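You operate a simulated robot arm through the tools that you are given. There is no shell and no other tool. Be economical: measure what you need, move in short steps, check, and stop when the job is done.

You run a simulated two-armed robot. Do the job below in one go: nothing can be reset, and whatever is moved stays where it is left.

TASK
Measure the profile on the white packing bench and rack it in the bay for its length.
Fine: use the sliding length gauge and draw the orange slide back.

It is judged by the outcome, as a careful person would: the job done as asked, and still so three seconds after it is handed in. It fails if anything else is knocked over, pushed out of place, dropped, spilled or broken.

THE ROBOT
Two 7-joint arms with two-finger parallel grippers on one trunk, on a base that drives. Base frame: it is fixed to the floor where the robot stands at the start and does not move with it; the origin is under the middle of the robot, x ahead of it, y to its left, z up; the surface under the hand at the start is at about z = 85. Lengths are in cm, angles in degrees, forces in N, time in s.
The left shoulder is at the start at [5, 16.1, 109.8], the right one opposite. With the tool pointing down near the work surface each hand reaches from about 24 to 68 cm from the robot's upright axis, wherever it stands, measured 20 degrees to its own side. Places, roughly: aluminium profile [-175, 50, 50]; bay marked 340 mm [80, 150, 90]; bay marked 350 mm [80, 130, 90]; bay marked 360 mm [80, 110, 90]; bed of the sliding length gauge [90, 80, 90]; orange slide [60, 80, 90]. Payload 3.43 kg a hand.
Tool frame (each hand has its own): the origin (TCP) lies between the finger pads and is the grasp point; the fingertips stand 3 cm ahead of it; z points along the fingers, y is the line along which they close. The gripper opens to 9.4 cm. The fingers are 2.8 cm wide and 1 cm thick; the gripper's body (5 by 9.6 cm) begins 5.5 cm behind the TCP.
Orientation is that of the tool frame in the base frame, as a unit quaternion [w, x, y, z]. With the fingers straight down and closing along the base's y, the tool's x points along the base's -x, its y along +y and its z along -z.

THE INTERFACE
- The arms move only by the tool play_rows. It takes "left_motion", "right_motion" or both (then of equal length, played together; a hand with none holds still); each is a list of rows, each a list of 7 numbers: the turn, a rotation vector about the tool's x, y, z in units of 6 degrees (1.0 is 6 degrees), then the shift along the tool's x, y, z in units of 20 mm (1.0 is 20 mm), then the finger opening in cm, from 0 to 9.4. In form: [[ax, ay, az, dx, dy, dz, hand], ...]. A call has 1 to 12 rows; each row shifts and turns the commanded pose from where the row before left it, along the tool's axes as they then stand. A call with a number of a shift or a turn outside -1 to 1 is refused whole. A row lasts 0.2 s, in which the tool goes at most 5 cm and 8.6 degrees; a call with a longer step from one row to the next is refused whole, and so is a gripper value outside its range. Where a pose cannot be reached the arm comes as near as it can. A force on the tool above 40 N (or 10 N above the force at the start of the call, whichever is more), or a blocked arm, ends the call early, and 0.2 s more pass. The fingers move at their own pace (about 4.5 cm/s each) and stop on an object; they squeeze with about 32 N. The grip force told is the motor's: it shows also when the fingers shut on nothing. Time passes only in rows, and 0.2 s behind the last, so rows that do not move let the fingers close. The reply holds the time, the measured pose of the TCP, the force on the tool along the base axes, the opening and the grip force, in the units named above and with some noise, with the torque about the TCP (base axes, N m) and any sound that the robot's microphone picked up.
- Cameras (640 x 400 px; columns grow to the right, rows downward): "scene" is now at [11.38, 5.57, 124.69]; the picture's right is [0.59, -0.81, 0.00], its down [-0.27, -0.20, -0.94] and it looks along [0.76, 0.56, -0.34] (base axes); focal length 214 px, centre (320, 200). "left" rides on the left gripper at [7.6, -1.4, -10.2] in its tool frame; the picture's right is [0.18, 0.98, 0.00], its down [-0.75, 0.14, -0.64] and it looks along [-0.63, 0.12, 0.77] (tool axes); focal length 243 px, centre (320, 200). "right" rides on the right gripper at [7.6, 1.4, -10.2] in its tool frame; the picture's right is [-0.18, 0.98, 0.00], its down [-0.75, -0.14, -0.64] and it looks along [-0.63, -0.12, 0.77] (tool axes); focal length 243 px, centre (320, 200). There is no depth. A picture from a camera that has moved, and an enlarged one, comes with that camera's place and axes in the base frame and with its lens.
- grab_frame(camera): a new picture of that camera. The clock stands still meanwhile.
- raise_lower(by): slides the trunk up (or, below 0, down) by that many cm; the arms and the scene camera ride with it, the base frame stays. It gives what a move gives, with no picture.
- base_move(legs): drives the robot by 1 to 6 legs, each [ahead, left, turn to the left] in cm, cm and degrees, along the robot's own axes; the way and the turn of a leg run together, so that a leg with both is an arc; at most 150 cm and 180 degrees a leg. The arms and the cameras ride along, it lands a little off, and it stops where it bumps. It gives what a move gives.
- pan_tilt(pan, tilt): turns the head with the scene camera to pan (to the left, within 80 degrees either way) and tilt (down, from -29 to 69), counted from straight ahead of the robot. It gives what a move gives.
- inspect(camera, box): a new picture of the part [left, top, right, bottom] of that camera's present view, enlarged. The clock stands still meanwhile.
- job_done(): hands the job in; it is judged then, once.

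Go step by step. Nothing tells you exact positions but the pictures and the camera data: compare them with the known pose of the tool, close in by small moves and look again before you grip or let go. The budget is 120 turns and 88 pictures, counting those below and the enlarged ones. Unless the task says otherwise, let go and move clear before handing in, and close with one line.

The tools are called after "Emit:" as a command line: name --argument value ..., lists and objects as JSON in quotes. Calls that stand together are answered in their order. play_rows: Moves the arms, as the interface text tells. Its arguments: {"type":"object","properties":{"left_motion":{"type":"array","items":{"type":"array","items":{"type":"number"}}},"right_motion":{"type":"array","items":{"type":"array","items":{"type":"number"}}}},"required":[]} The other tools are called the same way: raise_lower (by) slides the trunk up or down; base_move (legs) drives the base; pan_tilt (pan, tilt) turns the head that bears the scene camera; grab_frame (camera) takes a picture; inspect (camera, box) takes an enlarged picture of a part of a camera's view; job_done () hands the job in.

At the start:

```text
clock: 0.0
left_tcp_pos: [27.99, 36.8, 111.07]
left_ee_rot: [0.0, 0.0, 1.0, 0.0]
left_wrist_force: [-0.3, 0.2, -0.9]
left_wrist_torque: [-0.03, 0.02, 0.01]
left_opening: 9.39
left_finger_force: 0.0
right_tcp_pos: [34.24, 5.21, 117.3]
right_ee_rot: [-0.001, -0.001, 1.0, 0.0]
right_wrist_force: [0.4, 0.1, 0.1]
right_wrist_torque: [-0.03, -0.02, 0.01]
right_opening: 9.39
right_finger_force: 0.1
trunk travel left (down, up): [-12.5, 14.2]
robot x, y, heading: [0.06, 0.24, 0.1]
head pan, tilt: [36.2, 19.8]
```

scene: 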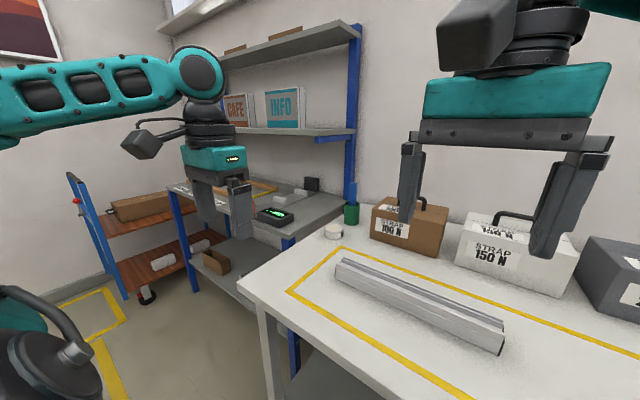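
right: 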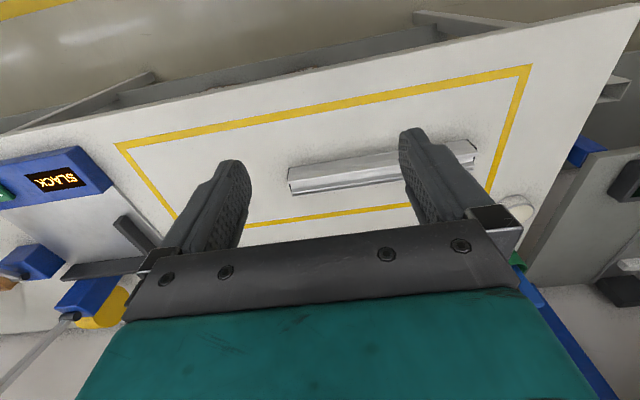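
left: 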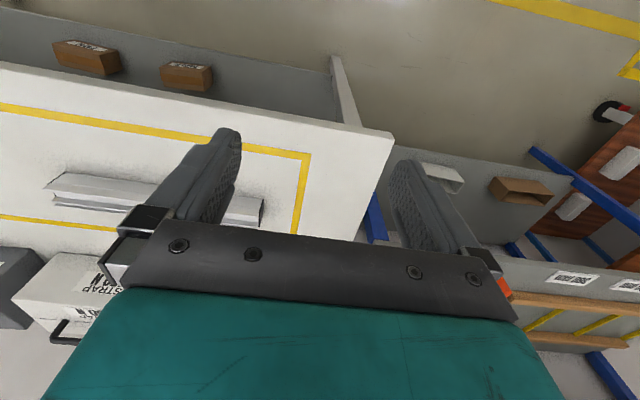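

I see a grey profile on the white bench right ahead, though the listed place for the profile is behind me. I'll look around before deciding which is meant.

Emit:
pan_tilt --pan 60 --tilt 15

Emit:
grab_frame --camera "scene"

Emit:
pan_tilt --pan -20 --tilt 25

Emit:
grab_frame --camera "scene"

```text
clock: 0.9
left_tcp_pos: [27.9, 36.85, 111.01]
left_ee_rot: [0.0, 0.0, 1.0, 0.0]
left_wrist_force: [-0.8, -0.6, -0.7]
left_wrist_torque: [0.02, 0.01, 0.01]
left_opening: 9.38
left_finger_force: 0.0
right_tcp_pos: [34.25, 5.36, 117.31]
right_ee_rot: [0.0, 0.0, 1.0, 0.0]
right_wrist_force: [0.1, 0.2, -0.5]
right_wrist_torque: [0.02, -0.03, -0.01]
right_opening: 9.4
right_finger_force: 0.2
trunk travel left (down, up): [-12.5, 14.2]
robot x, y, heading: [0.2, 0.38, -0.2]
head pan, tilt: [60.0, 15.0]
```

```text
84 pictures are left
camera scene: at [8.54, 8.16, 125.47], right [0.87, -0.5, 0.0], down [-0.13, -0.22, -0.97], along [0.48, 0.84, -0.26], focal length 214 px, centre (320, 200)
```

scene: 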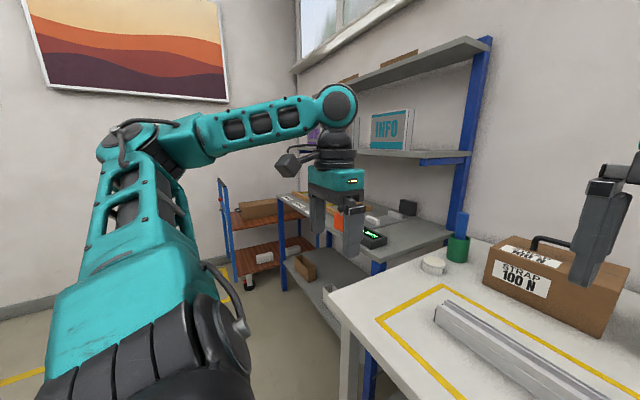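

```text
clock: 2.4
left_tcp_pos: [27.98, 36.89, 111.09]
left_ee_rot: [0.0, 0.0, 1.0, 0.0]
left_wrist_force: [0.8, -1.0, 0.8]
left_wrist_torque: [-0.02, -0.03, 0.0]
left_opening: 9.38
left_finger_force: 0.0
right_tcp_pos: [34.11, 5.35, 117.39]
right_ee_rot: [-0.001, 0.0, 1.0, 0.0]
right_wrist_force: [0.8, -0.7, -0.2]
right_wrist_torque: [0.02, 0.01, 0.03]
right_opening: 9.42
right_finger_force: 0.2
trunk travel left (down, up): [-12.5, 14.2]
robot x, y, heading: [-0.06, 0.13, -0.3]
head pan, tilt: [-20.0, 25.0]
```

```text
83 pictures are left
camera scene: at [12.52, -3.07, 123.84], right [-0.34, -0.94, 0.0], down [-0.4, 0.14, -0.91], along [0.85, -0.31, -0.42], focal length 214 px, centre (320, 200)
```

scene: 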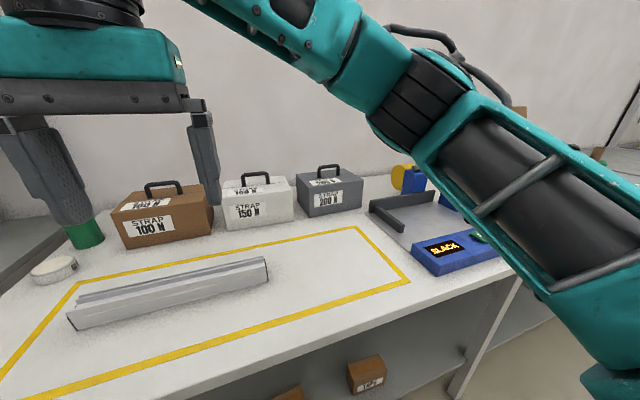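

The profile on the white bench lies along y at about x=57, y=-5..31. I'll zoom at the gauge and look at the back.

Emit:
pan_tilt --pan 52 --tilt 15

Emit:
inspect --camera "scene" --box '[200, 160, 460, 322]'

Emit:
base_move --legs '[[-15, 0, 0], [0, 75, 0]]'

Emit:
pan_tilt --pan 10 --tilt 25

Emit:
grab_frame --camera "scene"

```text
clock: 3.9
left_tcp_pos: [27.91, 36.88, 111.08]
left_ee_rot: [0.001, 0.0, 1.0, -0.001]
left_wrist_force: [-0.1, 0.5, 0.0]
left_wrist_torque: [-0.01, -0.04, -0.02]
left_opening: 9.39
left_finger_force: 0.0
right_tcp_pos: [34.27, 5.3, 117.3]
right_ee_rot: [0.001, 0.0, 1.0, 0.0]
right_wrist_force: [0.3, -0.2, -0.1]
right_wrist_torque: [0.04, 0.0, 0.01]
right_opening: 9.38
right_finger_force: 0.0
trunk travel left (down, up): [-12.5, 14.2]
robot x, y, heading: [-0.31, 0.03, 0.2]
head pan, tilt: [52.0, 15.0]
```

```text
2.46 times, centred on (330, 241) of scene
camera zoom: at [9.62, 7.43, 125.47], right [0.79, -0.62, 0.0], down [-0.16, -0.2, -0.97], along [0.6, 0.76, -0.26], focal length 528 px, centre (295, 99)
```

zoom: 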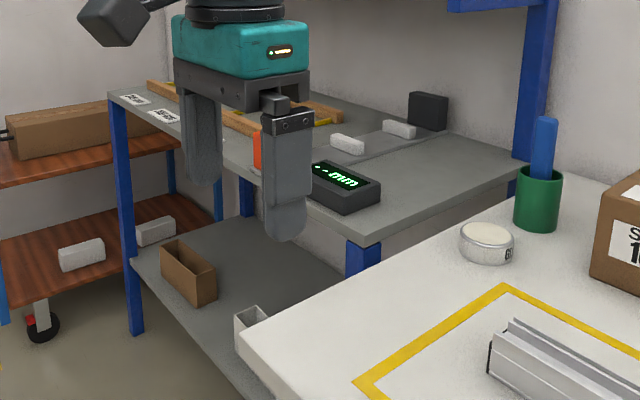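

```text
clock: 11.8
left_tcp_pos: [13.65, 111.84, 111.03]
left_ee_rot: [0.001, 0.003, 1.0, 0.0]
left_wrist_force: [-0.4, 0.3, 0.3]
left_wrist_torque: [-0.03, 0.01, 0.0]
left_opening: 9.4
left_finger_force: 0.0
right_tcp_pos: [19.46, 80.26, 117.28]
right_ee_rot: [-0.001, 0.003, 1.0, 0.0]
right_wrist_force: [-0.6, -0.6, -0.4]
right_wrist_torque: [0.0, -0.01, 0.03]
right_opening: 9.37
right_finger_force: 0.1
trunk travel left (down, up): [-12.5, 14.2]
robot x, y, heading: [-14.69, 75.24, -0.4]
head pan, tilt: [52.0, 15.0]
```

```text
clock: 12.9
left_tcp_pos: [13.53, 111.94, 111.03]
left_ee_rot: [-0.001, 0.003, 1.0, 0.0]
left_wrist_force: [0.5, -0.6, -0.6]
left_wrist_torque: [-0.01, 0.03, -0.01]
left_opening: 9.4
left_finger_force: 0.0
right_tcp_pos: [19.61, 80.25, 117.33]
right_ee_rot: [0.0, 0.004, 1.0, 0.0]
right_wrist_force: [-0.3, -0.2, -0.2]
right_wrist_torque: [0.0, -0.03, 0.0]
right_opening: 9.39
right_finger_force: 0.0
trunk travel left (down, up): [-12.5, 14.2]
robot x, y, heading: [-14.55, 75.05, -0.3]
head pan, tilt: [10.0, 25.0]
```

```text
81 pictures are left
camera scene: at [-1.77, 76.77, 123.85], right [0.17, -0.99, 0.0], down [-0.42, -0.07, -0.91], along [0.89, 0.15, -0.42], focal length 214 px, centre (320, 200)
```

scene: 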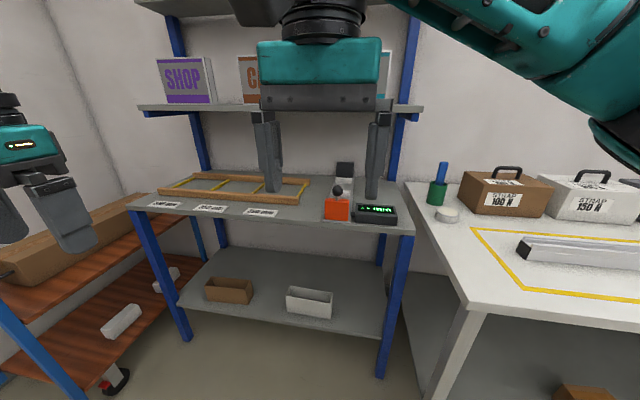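

Emit:
inspect --camera "scene" --box '[120, 140, 440, 340]'

Emit:
play_rows --right_motion '[[0, 0, 0, 0, -1, 0, 9.4], [0, 0, 0, 0, -1, 0, 9.4], [0, 0, 0, 0, -1, 0, 9.4], [0, 0, 0, 0, -1, 0, 9.4], [0, 0, 0, 0, -1, 0, 9.4], [0, 0, 0, 0, -1, 0, 9.4]]'

Emit:
base_move --legs '[[20, 0, 0]]'

Emit:
pan_tilt --pan 10 --tilt 35

Emit:
grab_frame --camera "scene"

```text
2.00 times, centred on (280, 240) of scene
camera zoom: at [-1.77, 76.77, 123.85], right [0.17, -0.99, 0.0], down [-0.42, -0.07, -0.91], along [0.89, 0.15, -0.42], focal length 429 px, centre (400, 120)
```

zoom: 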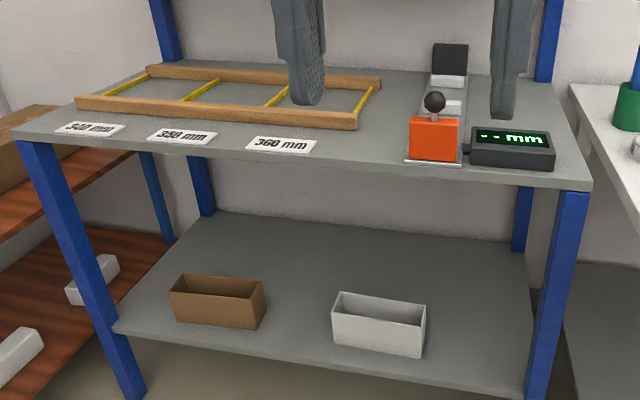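

```text
clock: 14.3
left_tcp_pos: [13.61, 111.96, 111.0]
left_ee_rot: [0.0, 0.004, 1.0, 0.0]
left_wrist_force: [-0.6, -0.1, 0.8]
left_wrist_torque: [0.0, 0.01, 0.05]
left_opening: 9.4
left_finger_force: 0.1
right_tcp_pos: [19.56, 68.07, 117.49]
right_ee_rot: [0.0, 0.004, 1.0, 0.0]
right_wrist_force: [-0.4, -0.5, -0.7]
right_wrist_torque: [0.02, 0.0, 0.0]
right_opening: 9.4
right_finger_force: 0.1
trunk travel left (down, up): [-12.5, 14.2]
robot x, y, heading: [-14.64, 74.74, -0.2]
head pan, tilt: [10.0, 25.0]
```

```text
clock: 15.9
left_tcp_pos: [33.42, 111.82, 111.1]
left_ee_rot: [0.0, 0.003, 1.0, 0.0]
left_wrist_force: [-0.1, 0.0, -0.5]
left_wrist_torque: [-0.01, -0.02, 0.0]
left_opening: 9.38
left_finger_force: 0.0
right_tcp_pos: [39.32, 67.97, 117.39]
right_ee_rot: [0.0, 0.004, 1.0, 0.001]
right_wrist_force: [0.6, 0.2, -0.1]
right_wrist_torque: [0.0, 0.02, 0.0]
right_opening: 9.41
right_finger_force: 0.1
trunk travel left (down, up): [-12.5, 14.2]
robot x, y, heading: [5.48, 74.92, -0.5]
head pan, tilt: [10.0, 25.0]
```

```text
clock: 16.6
left_tcp_pos: [33.45, 111.7, 111.02]
left_ee_rot: [0.0, 0.003, 1.0, 0.001]
left_wrist_force: [-0.2, 0.6, 0.6]
left_wrist_torque: [0.0, 0.01, 0.02]
left_opening: 9.38
left_finger_force: 0.0
right_tcp_pos: [39.2, 67.92, 117.49]
right_ee_rot: [0.0, 0.004, 1.0, 0.0]
right_wrist_force: [0.3, 0.6, 0.5]
right_wrist_torque: [-0.03, -0.02, 0.02]
right_opening: 9.42
right_finger_force: 0.1
trunk travel left (down, up): [-12.5, 14.2]
robot x, y, heading: [5.48, 74.96, -0.6]
head pan, tilt: [10.0, 35.0]
```

```text
79 pictures are left
camera scene: at [17.79, 76.57, 122.27], right [0.17, -0.99, 0.0], down [-0.57, -0.1, -0.82], along [0.81, 0.14, -0.57], focal length 214 px, centre (320, 200)
```

scene: 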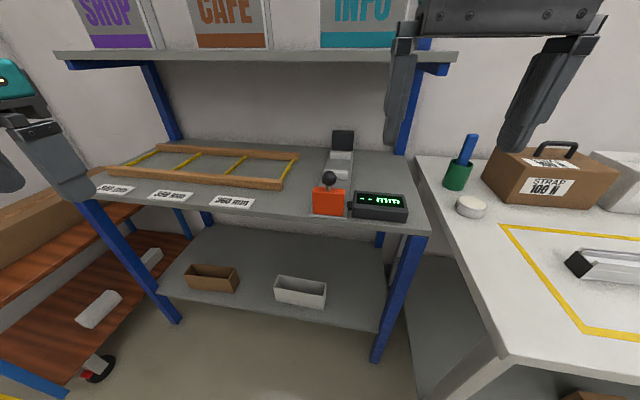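

Emit:
inspect --camera "scene" --box '[290, 110, 430, 230]'

Emit:
inspect --camera "scene" --box '[80, 120, 320, 270]'

```text
3.33 times, centred on (360, 170) of scene
camera zoom: at [17.79, 76.57, 122.27], right [0.17, -0.99, 0.0], down [-0.57, -0.1, -0.82], along [0.81, 0.14, -0.57], focal length 715 px, centre (187, 300)
```

zoom: 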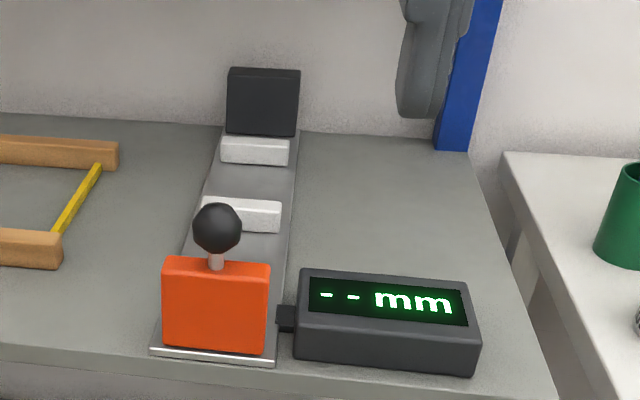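

```text
2.67 times, centred on (200, 195) of scene
camera zoom: at [17.79, 76.57, 122.27], right [0.17, -0.99, 0.0], down [-0.57, -0.1, -0.82], along [0.81, 0.14, -0.57], focal length 572 px, centre (640, 213)
```

zoom: 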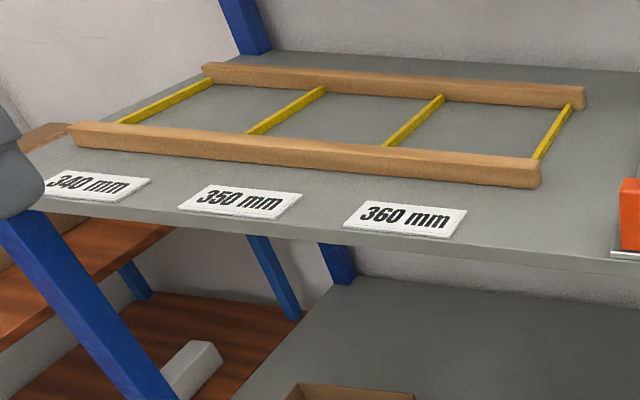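

The gauge runs along x (bed y≈77–87, slide at x≈62, stop at x≈104), and the bay rails run along y at x≈75 and x≈98, so the profile must lie along x in both. I'll go back to the white bench and pick it with the right hand, turned a quarter.

Emit:
base_move --legs '[[-6, 0, 0], [0, -47, 0]]'

Emit:
pan_tilt --pan -15 --tilt 40

Emit:
play_rows --right_motion '[[0, 0, 1, 0, 0, 0, 9.4], [0, 0, 1, 0, 0, 0, 9.4], [0, 0, 1, 0, 0, 0, 9.4], [0, 0, 1, 0, 0, 0, 9.4], [0, 0, 1, 0, 0, 0, 9.4], [0, 0, 1, 0, 0, 0, 9.4], [0, 0, 1, 0, 0, 0, 9.4]]'

Emit:
grab_frame --camera "scene"

Emit:
grab_frame --camera "right"

```text
clock: 21.8
left_tcp_pos: [27.14, 65.77, 111.09]
left_ee_rot: [-0.001, -0.001, 1.0, 0.0]
left_wrist_force: [1.2, -0.2, 0.3]
left_wrist_torque: [-0.01, 0.0, 0.04]
left_opening: 9.42
left_finger_force: 0.1
right_tcp_pos: [33.46, 22.03, 117.43]
right_ee_rot: [0.0, -0.001, 1.0, 0.0]
right_wrist_force: [0.1, -0.4, -0.5]
right_wrist_torque: [0.01, -0.02, -0.02]
right_opening: 9.39
right_finger_force: 0.2
trunk travel left (down, up): [-12.5, 14.2]
robot x, y, heading: [-0.61, 28.74, 0.0]
head pan, tilt: [10.0, 35.0]
```

```text
clock: 22.7
left_tcp_pos: [27.12, 65.89, 111.08]
left_ee_rot: [0.0, -0.001, 1.0, 0.0]
left_wrist_force: [0.5, -0.4, 0.1]
left_wrist_torque: [-0.01, -0.01, 0.01]
left_opening: 9.39
left_finger_force: 0.0
right_tcp_pos: [33.59, 22.05, 117.52]
right_ee_rot: [0.0, 0.0, 1.0, -0.001]
right_wrist_force: [-0.7, -0.7, -0.1]
right_wrist_torque: [0.02, 0.01, 0.0]
right_opening: 9.4
right_finger_force: 0.2
trunk travel left (down, up): [-12.5, 14.2]
robot x, y, heading: [-0.75, 28.75, 0.1]
head pan, tilt: [-15.0, 40.0]
```

```text
clock: 24.3
left_tcp_pos: [27.08, 65.86, 110.96]
left_ee_rot: [0.001, -0.001, 1.0, 0.0]
left_wrist_force: [0.0, 0.6, 0.5]
left_wrist_torque: [-0.03, 0.02, 0.02]
left_opening: 9.38
left_finger_force: 0.1
right_tcp_pos: [33.48, 22.06, 117.34]
right_ee_rot: [0.0, 0.358, 0.934, 0.0]
right_wrist_force: [-0.5, 0.8, -0.5]
right_wrist_torque: [0.0, -0.01, 0.01]
right_opening: 9.41
right_finger_force: 0.0
trunk travel left (down, up): [-12.5, 14.2]
robot x, y, heading: [-1.01, 28.7, 0.3]
head pan, tilt: [-15.0, 40.0]
```

```text
76 pictures are left
camera scene: at [11.33, 26.74, 121.51], right [-0.26, -0.97, 0.0], down [-0.62, 0.17, -0.77], along [0.74, -0.2, -0.64], focal length 214 px, centre (320, 200)
```

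scene: 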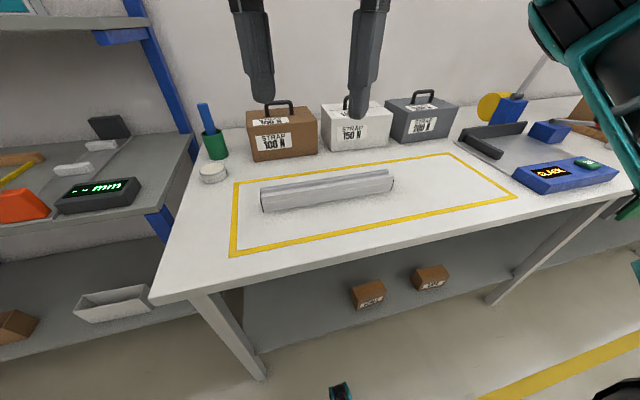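

```text
75 pictures are left
camera right: at [28.74, 28.25, 127.58], right [0.79, 0.61, 0.0], down [0.47, -0.61, 0.64], along [0.39, -0.51, -0.77], focal length 243 px, centre (320, 200)
```

right: 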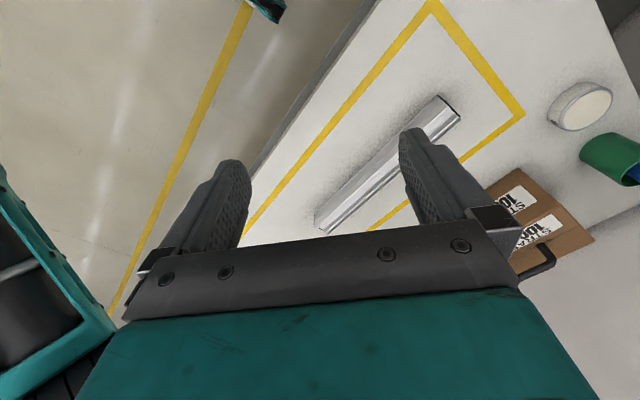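

Emit:
inspect --camera "scene" --box '[240, 150, 420, 230]'

Emit:
play_rows --right_motion '[[0, 0, 1, 0, 0, 0, 9.4], [0, 0, 1, 0, 0, 0, 9.4], [0, 0, 1, 0, 0, 0, 9.4], [0, 0, 1, 0, 0, 0, 9.4], [0, 0, 1, 0, 0, 0, 9.4], [0, 0, 1, 0, 0, 0, 9.4], [0, 0, 1, 0, 0, 0, 9.4], [0, 0, 0.85, -0.5, 1, 0, 9.4], [0, 0, 0, -1, 1, 0, 9.4], [0, 0, 0, -1, 1, 0, 9.4], [0, 0, 0, -1, 1, 0, 9.4], [0, 0, 0, -1, 1, 0, 9.4]]'

Emit:
grab_frame --camera "right"

```text
3.56 times, centred on (330, 190) of scene
camera zoom: at [11.33, 26.74, 121.51], right [-0.26, -0.97, 0.0], down [-0.62, 0.17, -0.77], along [0.74, -0.2, -0.64], focal length 763 px, centre (284, 236)
```

zoom: 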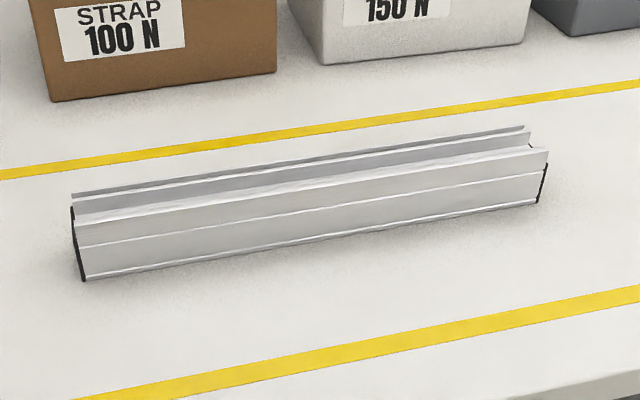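

```text
clock: 26.9
left_tcp_pos: [27.21, 65.85, 111.02]
left_ee_rot: [0.001, -0.001, 1.0, 0.0]
left_wrist_force: [-0.3, -0.8, 1.0]
left_wrist_torque: [0.0, 0.04, -0.01]
left_opening: 9.43
left_finger_force: 0.1
right_tcp_pos: [43.73, 13.46, 117.33]
right_ee_rot: [0.0, 0.701, 0.713, 0.0]
right_wrist_force: [0.3, 0.7, 0.2]
right_wrist_torque: [-0.01, -0.01, -0.01]
right_opening: 9.4
right_finger_force: 0.0
trunk travel left (down, up): [-12.5, 14.2]
robot x, y, heading: [-0.81, 29.03, 0.2]
head pan, tilt: [-15.0, 40.0]
```

```text
73 pictures are left
camera right: at [45.02, 21.03, 127.46], right [0.99, -0.17, 0.0], down [-0.13, -0.76, 0.64], along [-0.11, -0.63, -0.77], focal length 243 px, centre (320, 200)
```

right: 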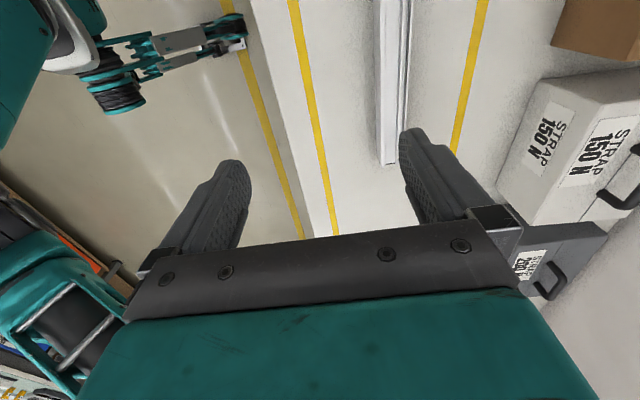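

The profile is about 3.4 wide and 4.8 high, x≈52.5–56, y≈−6 to 30. Moving above it and partway down.

Emit:
play_rows --right_motion '[[0, 0, 0.16, 0, 1, 0, 9.4], [0, 0, 0, 0, 1, 0, 9.4], [0, 0, 0, 0, 1, 0, 9.4], [0, 0, 0, 0, 1, 0, 9.4], [0, 0, 0, 0, 1, 0.5, 9.4], [0, 0, 0, 0, 0.25, 1, 9.4], [0, 0, 0, 0, 0, 1, 9.4], [0, 0, 0, 0, 0, 1, 9.4], [0, 0, 0, 0, 0, 1, 9.4], [0, 0, 0, 0, 0, 1, 9.4], [0, 0, 0, 0, 0, 1, 9.4], [0, 0, 0, 0, 0, 1, 9.4]]'

Emit:
grab_frame --camera "right"

Emit:
inspect --camera "scene" --box '[220, 100, 460, 250]'

```text
clock: 29.5
left_tcp_pos: [27.09, 65.86, 110.94]
left_ee_rot: [0.0, 0.0, 1.0, -0.001]
left_wrist_force: [0.6, 1.1, 0.0]
left_wrist_torque: [0.03, 0.0, -0.01]
left_opening: 9.4
left_finger_force: 0.0
right_tcp_pos: [54.23, 13.5, 102.43]
right_ee_rot: [0.0, 0.708, 0.706, 0.001]
right_wrist_force: [0.5, -0.1, 1.1]
right_wrist_torque: [0.0, -0.03, 0.05]
right_opening: 9.38
right_finger_force: 0.0
trunk travel left (down, up): [-12.5, 14.2]
robot x, y, heading: [-0.66, 29.0, 0.2]
head pan, tilt: [-15.0, 40.0]
```

```text
72 pictures are left
camera right: at [55.71, 21.21, 112.52], right [0.98, -0.18, 0.0], down [-0.14, -0.75, 0.64], along [-0.12, -0.63, -0.77], focal length 243 px, centre (320, 200)
```

right: 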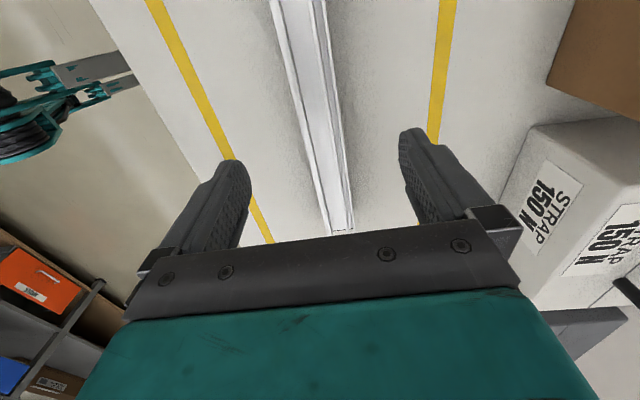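

```text
2.67 times, centred on (340, 175) of scene
camera zoom: at [11.34, 26.73, 121.51], right [-0.26, -0.97, 0.0], down [-0.62, 0.17, -0.77], along [0.74, -0.2, -0.64], focal length 572 px, centre (267, 267)
```

zoom: 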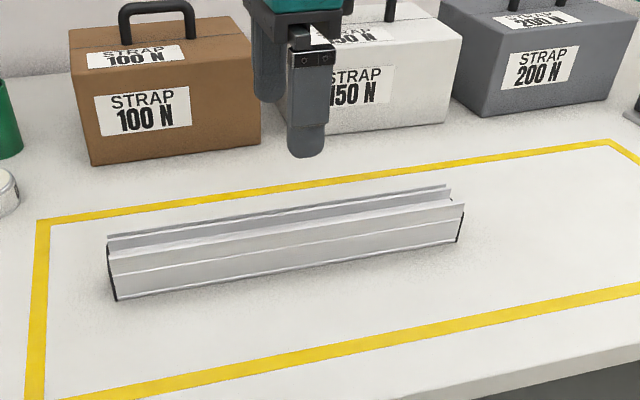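

Aligned. Descend and grip.

Emit:
play_rows --right_motion '[[0, 0, 0, 0, 0, 1, 9.4], [0, 0, 0, 0, 0, 1, 9.4], [0, 0, 0, 0, 0, 1, 9.4], [0, 0, 0, 0, 0, 1, 9.4], [0, 0, 0, 0, 0, 1, 9.4], [0, 0, 0, 0, 0, 1, 9.4], [0, 0, 0, 0, 0, 0.6, 9.4], [0, 0, 0, 0, 0, 0, 9.4]]'

Emit:
inspect --camera "scene" --box '[220, 100, 460, 250]'

```text
clock: 31.3
left_tcp_pos: [27.1, 65.71, 111.11]
left_ee_rot: [0.0, -0.001, 1.0, 0.0]
left_wrist_force: [-0.4, 1.0, 0.7]
left_wrist_torque: [0.01, 0.0, 0.02]
left_opening: 9.4
left_finger_force: 0.0
right_tcp_pos: [54.2, 13.47, 89.3]
right_ee_rot: [0.0, 0.707, 0.707, 0.0]
right_wrist_force: [1.1, 0.4, -0.4]
right_wrist_torque: [0.04, 0.0, 0.01]
right_opening: 9.4
right_finger_force: 0.2
trunk travel left (down, up): [-12.5, 14.2]
robot x, y, heading: [-0.85, 28.65, -0.1]
head pan, tilt: [-15.0, 40.0]
```

```text
2.67 times, centred on (340, 175) of scene
camera zoom: at [11.33, 26.74, 121.51], right [-0.26, -0.97, 0.0], down [-0.62, 0.17, -0.77], along [0.74, -0.2, -0.64], focal length 572 px, centre (267, 267)
```

zoom: 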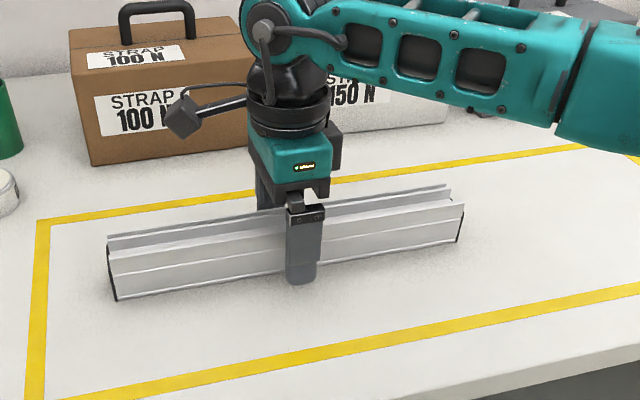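

Fingers straddle it near the middle. Close and lift.

Emit:
play_rows --right_motion '[[0, 0, 0, 0, 0, 0, 0], [0, 0, 0, 0, 0, 0, 0], [0, 0, 0, 0, 0, 0, 0], [0, 0, 0, 0, 0, 0, 0], [0, 0, 0, 0, 0, 0, 0], [0, 0, 0, 0, 0, -0.3, 0], [0, 0, 0, 0, 0, -0.6, 0], [0, 0, 0, 0, 0, -0.6, 0], [0, 0, 0, 0, 0, -0.6, 0], [0, 0, 0, 0, 0, -0.6, 0], [0, 0, 0, 0, 0, -0.6, 0]]'

Emit:
grab_frame --camera "scene"

```text
clock: 33.7
left_tcp_pos: [27.14, 65.75, 111.03]
left_ee_rot: [0.0, -0.001, 1.0, 0.0]
left_wrist_force: [0.2, -0.2, 0.5]
left_wrist_torque: [0.02, 0.01, -0.01]
left_opening: 9.42
left_finger_force: 0.1
right_tcp_pos: [54.3, 13.54, 95.81]
right_ee_rot: [0.0, 0.706, 0.708, 0.0]
right_wrist_force: [-0.4, -1.0, -3.7]
right_wrist_torque: [0.01, 0.03, 0.01]
right_opening: 4.4
right_finger_force: 32.2
trunk travel left (down, up): [-12.5, 14.2]
robot x, y, heading: [-0.73, 28.91, 0.0]
head pan, tilt: [-15.0, 40.0]
```

```text
69 pictures are left
camera scene: at [11.35, 26.74, 121.51], right [-0.26, -0.97, 0.0], down [-0.62, 0.17, -0.77], along [0.74, -0.2, -0.64], focal length 214 px, centre (320, 200)
```

scene: 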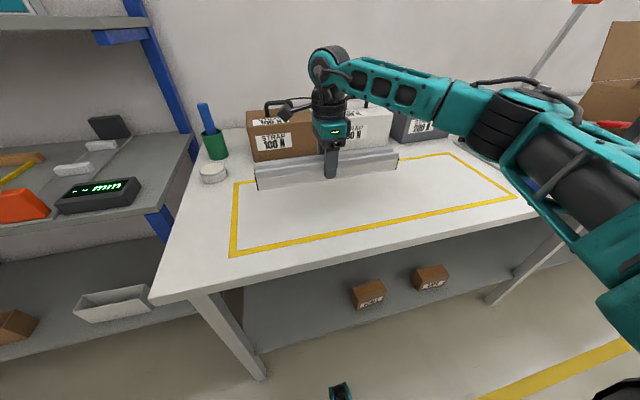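

Held, 4 N, balanced. Raise, draw in, then turn it to lie along x.

Emit:
play_rows --right_motion '[[0, 0, 0, 0, 0, -1, 0], [0, 0, 0, 0, 0, -1, 0], [0, 0, 0, 0, 0, -1, 0], [0, 0, 0, 0, 0, -1, 0], [0, 0, 0, 0, 0, -1, 0], [0, 0, 0, 0, -1, -0.5, 0], [0, 0, 0, 0, -1, -0.5, 0], [0, 0, 0, 0, -1, -0.5, 0], [0, 0, 0, 0, -1, -0.5, 0], [0, 0, 0, 0, -1, -0.5, 0], [0, 0, 0, 0, -1, 0, 0], [0, 0, 0, 0, -1, 0, 0]]'

Emit:
play_rows --right_motion '[[0, 0, -1, 0, 0, 0, 0], [0, 0, -1, 0, 0, 0, 0], [0, 0, -1, 0, 0, 0, 0], [0, 0, -1, 0, 0, 0, 0], [0, 0, -1, 0, 0, 0, 0], [0, 0, -1, 0, 0, 0, 0], [0, 0, -1, 0, 0, 0, 0], [0, 0, -1, 0, 0, 0, 0], [0, 0, -1, 0, 0, 0, 0], [0, 0, -1, 0, 0, 0, 0], [0, 0, -1, 0, 0, 0, 0], [0, 0, -1, 0, 0, 0, 0]]'

Emit:
play_rows --right_motion '[[0, 0, -1, 0, 0, 0, 0], [0, 0, -1, 0, 0, 0, 0], [0, 0, -1, 0, 0, 0, 0]]'

Emit:
base_move --legs '[[-6, 0, 0], [0, 62, 0]]'

Emit:
pan_tilt --pan -5 --tilt 35

Emit:
grab_frame --camera "scene"

```text
clock: 36.3
left_tcp_pos: [27.15, 65.84, 111.12]
left_ee_rot: [-0.001, -0.001, 1.0, -0.001]
left_wrist_force: [-0.3, 0.1, 0.3]
left_wrist_torque: [0.01, -0.03, 0.0]
left_opening: 9.39
left_finger_force: 0.0
right_tcp_pos: [40.32, 13.54, 110.73]
right_ee_rot: [0.0, 0.707, 0.707, 0.001]
right_wrist_force: [0.0, 0.6, -2.9]
right_wrist_torque: [0.02, -0.01, 0.02]
right_opening: 4.42
right_finger_force: 31.6
trunk travel left (down, up): [-12.5, 14.2]
robot x, y, heading: [-1.06, 28.99, -0.0]
head pan, tilt: [-15.0, 40.0]
```

```text
clock: 38.9
left_tcp_pos: [27.2, 65.78, 110.96]
left_ee_rot: [0.001, -0.001, 1.0, 0.0]
left_wrist_force: [-0.1, 0.7, 0.2]
left_wrist_torque: [0.0, 0.02, 0.0]
left_opening: 9.41
left_finger_force: 0.1
right_tcp_pos: [40.22, 13.56, 110.87]
right_ee_rot: [0.001, 0.155, 0.988, 0.0]
right_wrist_force: [0.1, -0.1, -2.9]
right_wrist_torque: [-0.01, 0.04, 0.0]
right_opening: 4.43
right_finger_force: 31.7
trunk travel left (down, up): [-12.5, 14.2]
robot x, y, heading: [-0.6, 28.96, 0.0]
head pan, tilt: [-15.0, 40.0]
```

```text
clock: 39.7
left_tcp_pos: [27.18, 65.79, 111.09]
left_ee_rot: [0.0, -0.001, 1.0, 0.0]
left_wrist_force: [0.2, -0.4, 0.3]
left_wrist_torque: [-0.01, 0.02, 0.04]
left_opening: 9.39
left_finger_force: 0.1
right_tcp_pos: [40.17, 13.52, 110.91]
right_ee_rot: [0.001, -0.001, 1.0, -0.001]
right_wrist_force: [-0.1, 0.2, -3.3]
right_wrist_torque: [-0.03, -0.01, 0.01]
right_opening: 4.42
right_finger_force: 32.0
trunk travel left (down, up): [-12.5, 14.2]
robot x, y, heading: [-0.88, 28.62, -0.0]
head pan, tilt: [-15.0, 40.0]
```

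```text
clock: 46.0
left_tcp_pos: [20.68, 127.03, 111.06]
left_ee_rot: [-0.001, -0.005, 1.0, 0.0]
left_wrist_force: [0.1, 0.1, 0.2]
left_wrist_torque: [-0.01, -0.02, 0.03]
left_opening: 9.39
left_finger_force: 0.1
right_tcp_pos: [34.1, 74.73, 110.91]
right_ee_rot: [0.001, -0.004, 1.0, -0.001]
right_wrist_force: [-0.1, -0.1, -2.0]
right_wrist_torque: [0.01, 0.06, 0.0]
right_opening: 4.43
right_finger_force: 31.8
trunk travel left (down, up): [-12.5, 14.2]
robot x, y, heading: [-7.05, 89.75, 0.6]
head pan, tilt: [-15.0, 40.0]
```

```text
clock: 46.8
left_tcp_pos: [20.73, 126.95, 111.14]
left_ee_rot: [-0.001, -0.004, 1.0, 0.0]
left_wrist_force: [-0.5, -0.6, 0.2]
left_wrist_torque: [-0.05, -0.04, 0.02]
left_opening: 9.39
left_finger_force: 0.0
right_tcp_pos: [34.2, 74.67, 110.81]
right_ee_rot: [0.001, -0.005, 1.0, 0.0]
right_wrist_force: [-0.3, -0.5, -3.0]
right_wrist_torque: [-0.02, 0.02, -0.01]
right_opening: 4.42
right_finger_force: 31.8
trunk travel left (down, up): [-12.5, 14.2]
robot x, y, heading: [-7.03, 89.54, 0.7]
head pan, tilt: [-5.0, 35.0]
```

```text
68 pictures are left
camera scene: at [5.76, 89.23, 122.26], right [-0.08, -1.0, 0.0], down [-0.57, 0.05, -0.82], along [0.82, -0.06, -0.57], focal length 214 px, centre (320, 200)
```

scene: 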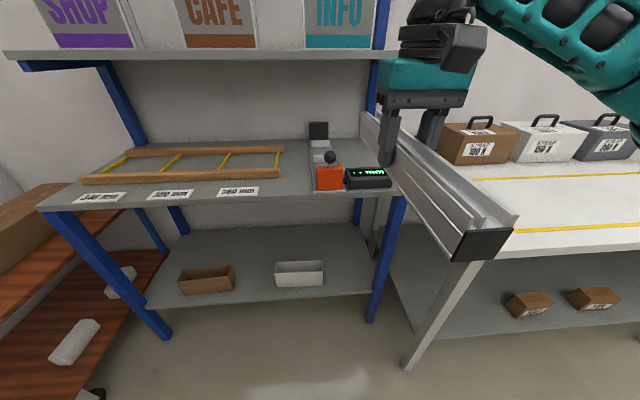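

Emit:
inspect --camera "scene" --box '[270, 110, 410, 200]'

Emit:
inspect --camera "scene" --box '[60, 120, 300, 220]'

```text
4.44 times, centred on (340, 155) of scene
camera zoom: at [5.76, 89.23, 122.26], right [-0.08, -1.0, 0.0], down [-0.57, 0.05, -0.82], along [0.82, -0.06, -0.57], focal length 953 px, centre (231, 400)
```

zoom: 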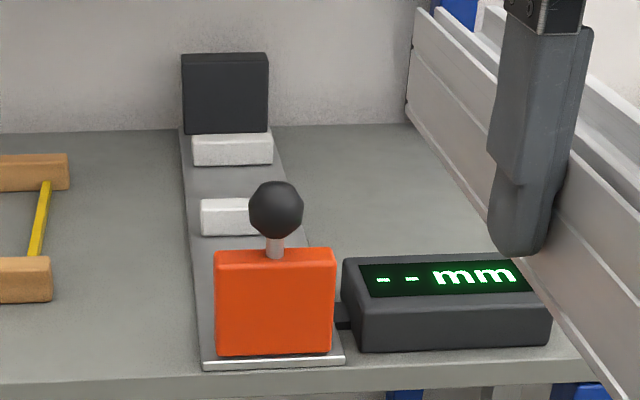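

```text
2.67 times, centred on (180, 170) of scene
camera zoom: at [5.76, 89.23, 122.26], right [-0.08, -1.0, 0.0], down [-0.57, 0.05, -0.82], along [0.82, -0.06, -0.57], focal length 572 px, centre (693, 280)
```

zoom: 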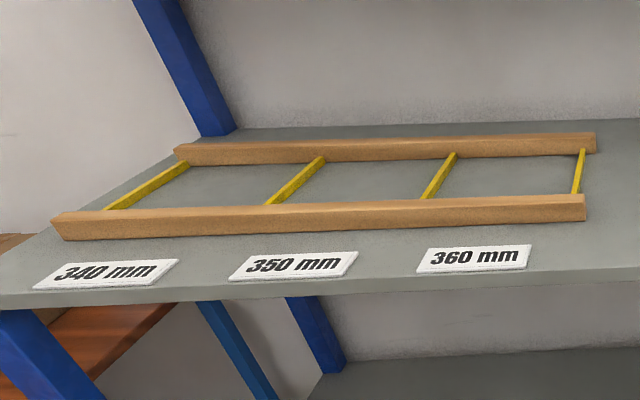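

The shelf above sits low over the gauge's far half (front edge about x=85, z≈120), so a vertical hand would be tight. I'll set the profile down along x on the white bench and regrip it with the hand tilted back about 24°.

Emit:
base_move --legs '[[0, -55, 0]]'

Emit:
play_rows --right_motion '[[0, 0, 0, -1, 0, 0, 0], [0, 0, 0, -1, 0, 0, 0], [0, 0, 0, -1, 0, 0, 0], [0, 0, 0, -1, 0, 0, 0], [0, 0, 0, -1, 0, 0, 0], [0, 0, 0, -1, 0, 0, 0], [0, 0, 0, -1, 0, 0, 0], [0, 0, 0, -1, 0, 0, 0], [0, 0, 0, -1, 0, 0, 0], [0, 0, 0, -1, 0, 0, 0], [0, 0, 0, 0, 0, 0, 0]]'

Emit:
pan_tilt --pan -15 --tilt 40

Emit:
grab_frame --camera "scene"

```text
clock: 52.1
left_tcp_pos: [21.19, 71.94, 111.08]
left_ee_rot: [0.001, -0.006, 1.0, -0.001]
left_wrist_force: [-0.5, 0.3, 1.0]
left_wrist_torque: [0.02, 0.0, 0.0]
left_opening: 9.4
left_finger_force: 0.0
right_tcp_pos: [34.73, 19.82, 110.84]
right_ee_rot: [0.0, -0.006, 1.0, 0.0]
right_wrist_force: [0.9, 0.2, -3.5]
right_wrist_torque: [-0.02, 0.05, -0.02]
right_opening: 4.42
right_finger_force: 32.5
trunk travel left (down, up): [-12.5, 14.2]
robot x, y, heading: [-6.51, 34.71, 0.4]
head pan, tilt: [-5.0, 35.0]
```

```text
clock: 54.5
left_tcp_pos: [21.16, 71.91, 110.94]
left_ee_rot: [0.0, -0.005, 1.0, 0.0]
left_wrist_force: [-0.2, 0.6, -0.2]
left_wrist_torque: [-0.01, -0.02, -0.03]
left_opening: 9.4
left_finger_force: 0.1
right_tcp_pos: [54.74, 19.98, 110.6]
right_ee_rot: [0.001, -0.006, 1.0, 0.001]
right_wrist_force: [-0.1, 0.3, -3.9]
right_wrist_torque: [0.02, 0.03, 0.02]
right_opening: 4.44
right_finger_force: 31.8
trunk travel left (down, up): [-12.5, 14.2]
robot x, y, heading: [-6.52, 34.81, 0.4]
head pan, tilt: [-5.0, 35.0]
```

```text
clock: 55.2
left_tcp_pos: [21.18, 72.03, 111.08]
left_ee_rot: [0.001, -0.005, 1.0, 0.0]
left_wrist_force: [-0.4, -0.3, 0.2]
left_wrist_torque: [0.01, -0.03, 0.02]
left_opening: 9.4
left_finger_force: 0.1
right_tcp_pos: [54.75, 19.98, 110.73]
right_ee_rot: [-0.001, -0.006, 1.0, -0.001]
right_wrist_force: [0.6, -0.7, -2.9]
right_wrist_torque: [0.0, -0.01, -0.01]
right_opening: 4.41
right_finger_force: 31.7
trunk travel left (down, up): [-12.5, 14.2]
robot x, y, heading: [-6.05, 34.51, 0.9]
head pan, tilt: [-15.0, 40.0]
```

```text
65 pictures are left
camera scene: at [5.78, 32.79, 121.51], right [-0.25, -0.97, 0.0], down [-0.62, 0.16, -0.77], along [0.74, -0.19, -0.64], focal length 214 px, centre (320, 200)
```

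scene: 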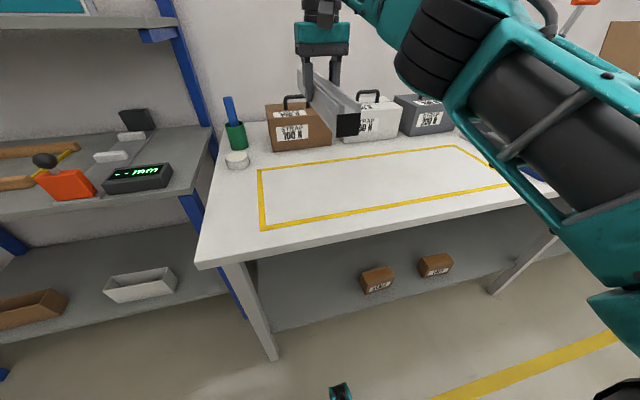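

Emit:
play_rows --right_motion '[[0, 0, 0, 0.5, 0, 1, 0], [0, 0, 0, 0, 0, 1, 0], [0, 0, 0, 0, 0, 1, 0], [0, 0, 0, 0, 0, 1, 0], [0, 0, 0, 0, 0, 1, 0], [0, 0, 0, 0, 0, 1, 0], [0, 0, 0, 0, 0, 1, 0], [0, 0, 0, 0, 0, 1, 0], [0, 0, 0, 0, 0, 1, 0], [0, 0, 0, 0, 0, 0.9, 0], [0, 0, 0, 0, 0, 0, 0]]'

Emit:
play_rows --right_motion '[[0, 0, 0, 0, 0, 0.2, 0], [0, 0, 0, 0, 0, 0.2, 0], [0, 0, 0, 0, 0, 0.2, 0], [0, 0, 0, 0, 0, 0.1, 0], [0, 0, 0, 0, 0, 0, 0]]'

Emit:
grab_frame --camera "scene"

```text
clock: 57.6
left_tcp_pos: [21.17, 72.02, 111.08]
left_ee_rot: [0.001, -0.005, 1.0, 0.0]
left_wrist_force: [0.4, -0.1, 0.4]
left_wrist_torque: [-0.03, -0.01, 0.03]
left_opening: 9.4
left_finger_force: 0.0
right_tcp_pos: [53.82, 20.1, 91.12]
right_ee_rot: [-0.001, -0.006, 1.0, 0.0]
right_wrist_force: [-0.4, 0.0, -3.0]
right_wrist_torque: [0.02, 0.01, 0.0]
right_opening: 4.41
right_finger_force: 31.5
trunk travel left (down, up): [-12.5, 14.2]
robot x, y, heading: [-6.4, 35.05, 0.7]
head pan, tilt: [-15.0, 40.0]
```

```text
clock: 58.8
left_tcp_pos: [21.28, 71.88, 110.95]
left_ee_rot: [0.0, -0.005, 1.0, 0.0]
left_wrist_force: [0.2, 0.2, 0.4]
left_wrist_torque: [-0.01, 0.0, 0.02]
left_opening: 9.38
left_finger_force: 0.0
right_tcp_pos: [53.7, 20.03, 89.69]
right_ee_rot: [0.0, -0.005, 1.0, 0.0]
right_wrist_force: [0.0, -0.7, -3.9]
right_wrist_torque: [-0.04, 0.02, -0.01]
right_opening: 4.39
right_finger_force: 32.3
trunk travel left (down, up): [-12.5, 14.2]
robot x, y, heading: [-6.47, 34.9, 0.5]
head pan, tilt: [-15.0, 40.0]
```

```text
64 pictures are left
camera scene: at [5.78, 32.78, 121.51], right [-0.25, -0.97, 0.0], down [-0.62, 0.16, -0.77], along [0.74, -0.19, -0.64], focal length 214 px, centre (320, 200)
```

scene: 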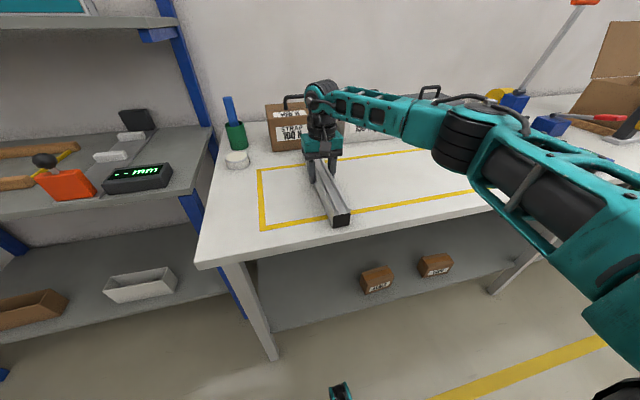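

Nearly down (≈0.3–0.4 to go). Ease down to contact, open, rise, tilt.

Emit:
play_rows --right_motion '[[0, 0, 0, 0, 0, 0.1, 0], [0, 0, 0, 0, 0, 0.1, 0], [0, 0, 0, 0, 0, 0, 0], [0, 0, 0, 0, 0, 0, 5.4], [0, 0, 0, 0, 0, 0, 5.4], [0, 0, 0, 0, 0, 0, 7.5], [0, 0, 0, 0, 0, 0, 9.4], [0, 0, 0, 0, 0, 0, 9.4]]'

Emit:
play_rows --right_motion '[[0, 0, 0, 0, 0, -1, 9.4], [0, 0, 0, 0, 0, -1, 9.4], [0, 0, 0, 0, 0, -1, 9.4], [0, 0, 0, 0, 0, -1, 9.4], [0, -1, 0, 0, 0, 0, 9.4], [0, -1, 0, 0, 0, 0, 9.4], [0, -1, 0, 0, 0, 0, 9.4], [0, -1, 0, 0, 0, 0, 9.4], [0, 0, 0, 0, 0, 0, 9.4]]'

Emit:
grab_frame --camera "scene"

Emit:
grab_frame --camera "right"

```text
clock: 60.6
left_tcp_pos: [21.19, 72.04, 110.98]
left_ee_rot: [0.0, -0.005, 1.0, 0.0]
left_wrist_force: [-0.9, -0.3, -0.2]
left_wrist_torque: [0.02, -0.02, 0.0]
left_opening: 9.4
left_finger_force: 0.0
right_tcp_pos: [53.72, 20.08, 89.37]
right_ee_rot: [0.0, -0.006, 1.0, 0.0]
right_wrist_force: [-0.9, 0.6, 0.0]
right_wrist_torque: [-0.01, 0.02, -0.01]
right_opening: 9.39
right_finger_force: 0.1
trunk travel left (down, up): [-12.5, 14.2]
robot x, y, heading: [-6.4, 35.02, 0.9]
head pan, tilt: [-15.0, 40.0]
```

```text
clock: 62.6
left_tcp_pos: [21.17, 72.0, 111.03]
left_ee_rot: [0.0, -0.005, 1.0, 0.0]
left_wrist_force: [-0.5, 0.4, -0.2]
left_wrist_torque: [-0.01, 0.0, 0.04]
left_opening: 9.39
left_finger_force: 0.1
right_tcp_pos: [53.69, 20.02, 97.18]
right_ee_rot: [0.21, -0.005, 0.978, 0.002]
right_wrist_force: [-0.1, 0.2, -0.1]
right_wrist_torque: [0.02, 0.0, -0.01]
right_opening: 9.42
right_finger_force: 0.0
trunk travel left (down, up): [-12.5, 14.2]
robot x, y, heading: [-6.64, 34.63, 0.6]
head pan, tilt: [-15.0, 40.0]
```

```text
63 pictures are left
camera scene: at [5.75, 32.79, 121.51], right [-0.25, -0.97, 0.0], down [-0.62, 0.16, -0.77], along [0.74, -0.19, -0.64], focal length 214 px, centre (320, 200)
```

scene: 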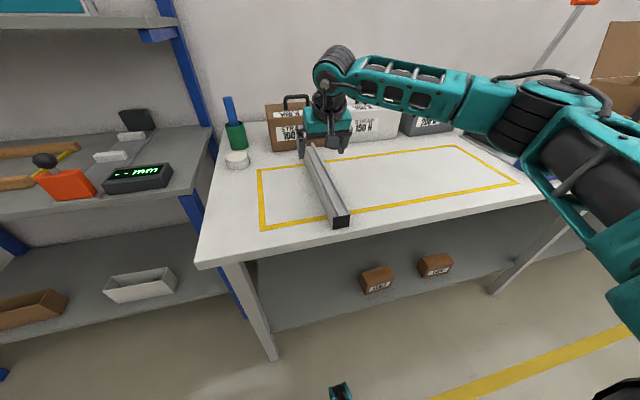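

```text
62 pictures are left
camera right: at [42.55, 21.32, 103.4], right [0.16, 0.98, 0.08], down [0.43, -0.14, 0.89], along [0.89, -0.11, -0.44], focal length 243 px, centre (320, 200)
```

right: 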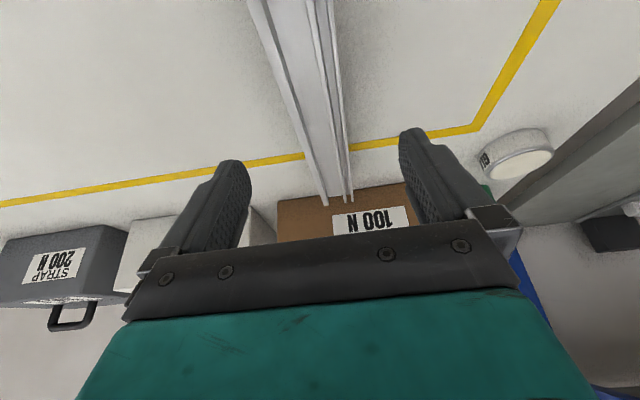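

Emit:
play_rows --right_motion '[[0, 0, 0, 0.25, 0, 1, 9.4], [0, 0, 0, 0.25, 0, 1, 9.4], [0, 0, 0, 0.25, 0, 1, 9.4], [0, 0, 0, 0.3, 0, 0.9, 9.4], [0, 0, 0, 0, 0, 0, 9.4]]'

Emit:
inspect --camera "scene" --box '[220, 110, 420, 240]'

```text
clock: 63.8
left_tcp_pos: [21.25, 71.92, 110.96]
left_ee_rot: [0.0, -0.005, 1.0, 0.0]
left_wrist_force: [-0.1, 0.1, 0.1]
left_wrist_torque: [-0.03, -0.02, -0.02]
left_opening: 9.41
left_finger_force: 0.1
right_tcp_pos: [54.86, 19.84, 89.3]
right_ee_rot: [0.208, -0.006, 0.978, 0.001]
right_wrist_force: [0.4, 0.5, 0.1]
right_wrist_torque: [-0.02, 0.01, -0.01]
right_opening: 9.39
right_finger_force: 0.0
trunk travel left (down, up): [-12.5, 14.2]
robot x, y, heading: [-6.42, 34.76, 0.6]
head pan, tilt: [-15.0, 40.0]
```

```text
3.08 times, centred on (320, 175) of scene
camera zoom: at [5.75, 32.79, 121.51], right [-0.25, -0.97, 0.0], down [-0.62, 0.16, -0.77], along [0.74, -0.19, -0.64], focal length 660 px, centre (320, 277)
```

zoom: 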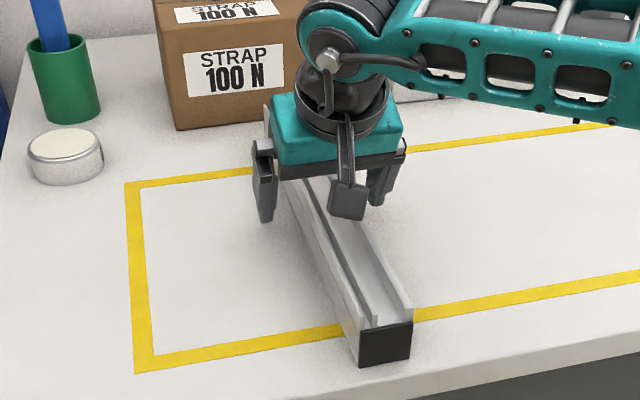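

Emit:
play_rows --right_motion '[[0, 0, 0, 0, 0, 0, 0], [0, 0, 0, 0, 0, 0, 0], [0, 0, 0, 0, 0, 0, 0], [0, 0, 0, 0, 0, 0, 0], [0, 0, 0, 0, 0, 0, 0], [0, 0, 0, -0.2, 0, -0.45, 0], [0, 0, 0, -0.41, 0, -0.91, 0], [0, 0, 0, -0.41, 0, -0.91, 0], [0, 0, 0, -0.41, 0, -0.91, 0], [0, 0, 0, -0.41, 0, -0.91, 0]]'

Emit:
play_rows --right_motion '[[0, 0, 0, -0.41, 0, -0.91, 0], [0, 0, 0, -0.41, 0, -0.91, 0], [0, 0, 0, 0.91, 0, -0.41, 0], [0, 0, 0, 0.91, 0, -0.41, 0], [0, 0, 0, 0.91, 0, -0.41, 0], [0, 0, 0, 0.91, 0, -0.41, 0], [0, 0, 0, 0.91, 0, -0.41, 0], [0, 0, 0, 0.91, 0, -0.41, 0], [0, 0, 0, 0.91, 0, -0.41, 0], [0, 0, 0, 0.91, 0, -0.41, 0], [0, 0, 0, 0.91, 0, -0.41, 0]]'

Emit:
grab_frame --camera "scene"

```text
clock: 66.0
left_tcp_pos: [21.17, 71.99, 111.08]
left_ee_rot: [0.0, -0.005, 1.0, 0.0]
left_wrist_force: [0.5, 0.3, 0.4]
left_wrist_torque: [0.02, 0.0, 0.01]
left_opening: 9.39
left_finger_force: 0.0
right_tcp_pos: [55.04, 20.03, 98.3]
right_ee_rot: [0.207, -0.005, 0.978, 0.001]
right_wrist_force: [-0.9, -1.1, -3.2]
right_wrist_torque: [-0.03, 0.01, -0.01]
right_opening: 4.42
right_finger_force: 32.2
trunk travel left (down, up): [-12.5, 14.2]
robot x, y, heading: [-5.95, 34.87, 0.4]
head pan, tilt: [-15.0, 40.0]
```

```text
clock: 68.4
left_tcp_pos: [21.2, 71.97, 111.12]
left_ee_rot: [0.0, -0.005, 1.0, 0.0]
left_wrist_force: [0.4, 0.4, 0.1]
left_wrist_torque: [0.01, -0.03, 0.03]
left_opening: 9.4
left_finger_force: 0.0
right_tcp_pos: [37.14, 19.86, 102.37]
right_ee_rot: [0.209, -0.005, 0.978, 0.001]
right_wrist_force: [-0.3, 1.0, -2.5]
right_wrist_torque: [0.02, 0.01, -0.02]
right_opening: 4.41
right_finger_force: 32.1
trunk travel left (down, up): [-12.5, 14.2]
robot x, y, heading: [-6.38, 34.93, 0.6]
head pan, tilt: [-15.0, 40.0]
```

```text
60 pictures are left
camera scene: at [5.76, 32.78, 121.51], right [-0.25, -0.97, 0.0], down [-0.62, 0.16, -0.77], along [0.74, -0.19, -0.64], focal length 214 px, centre (320, 200)
```

scene: 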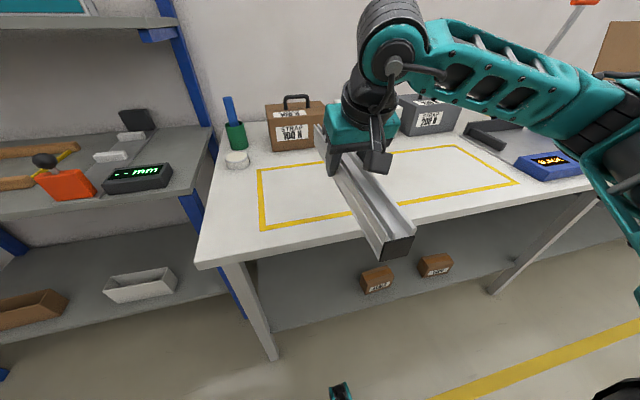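

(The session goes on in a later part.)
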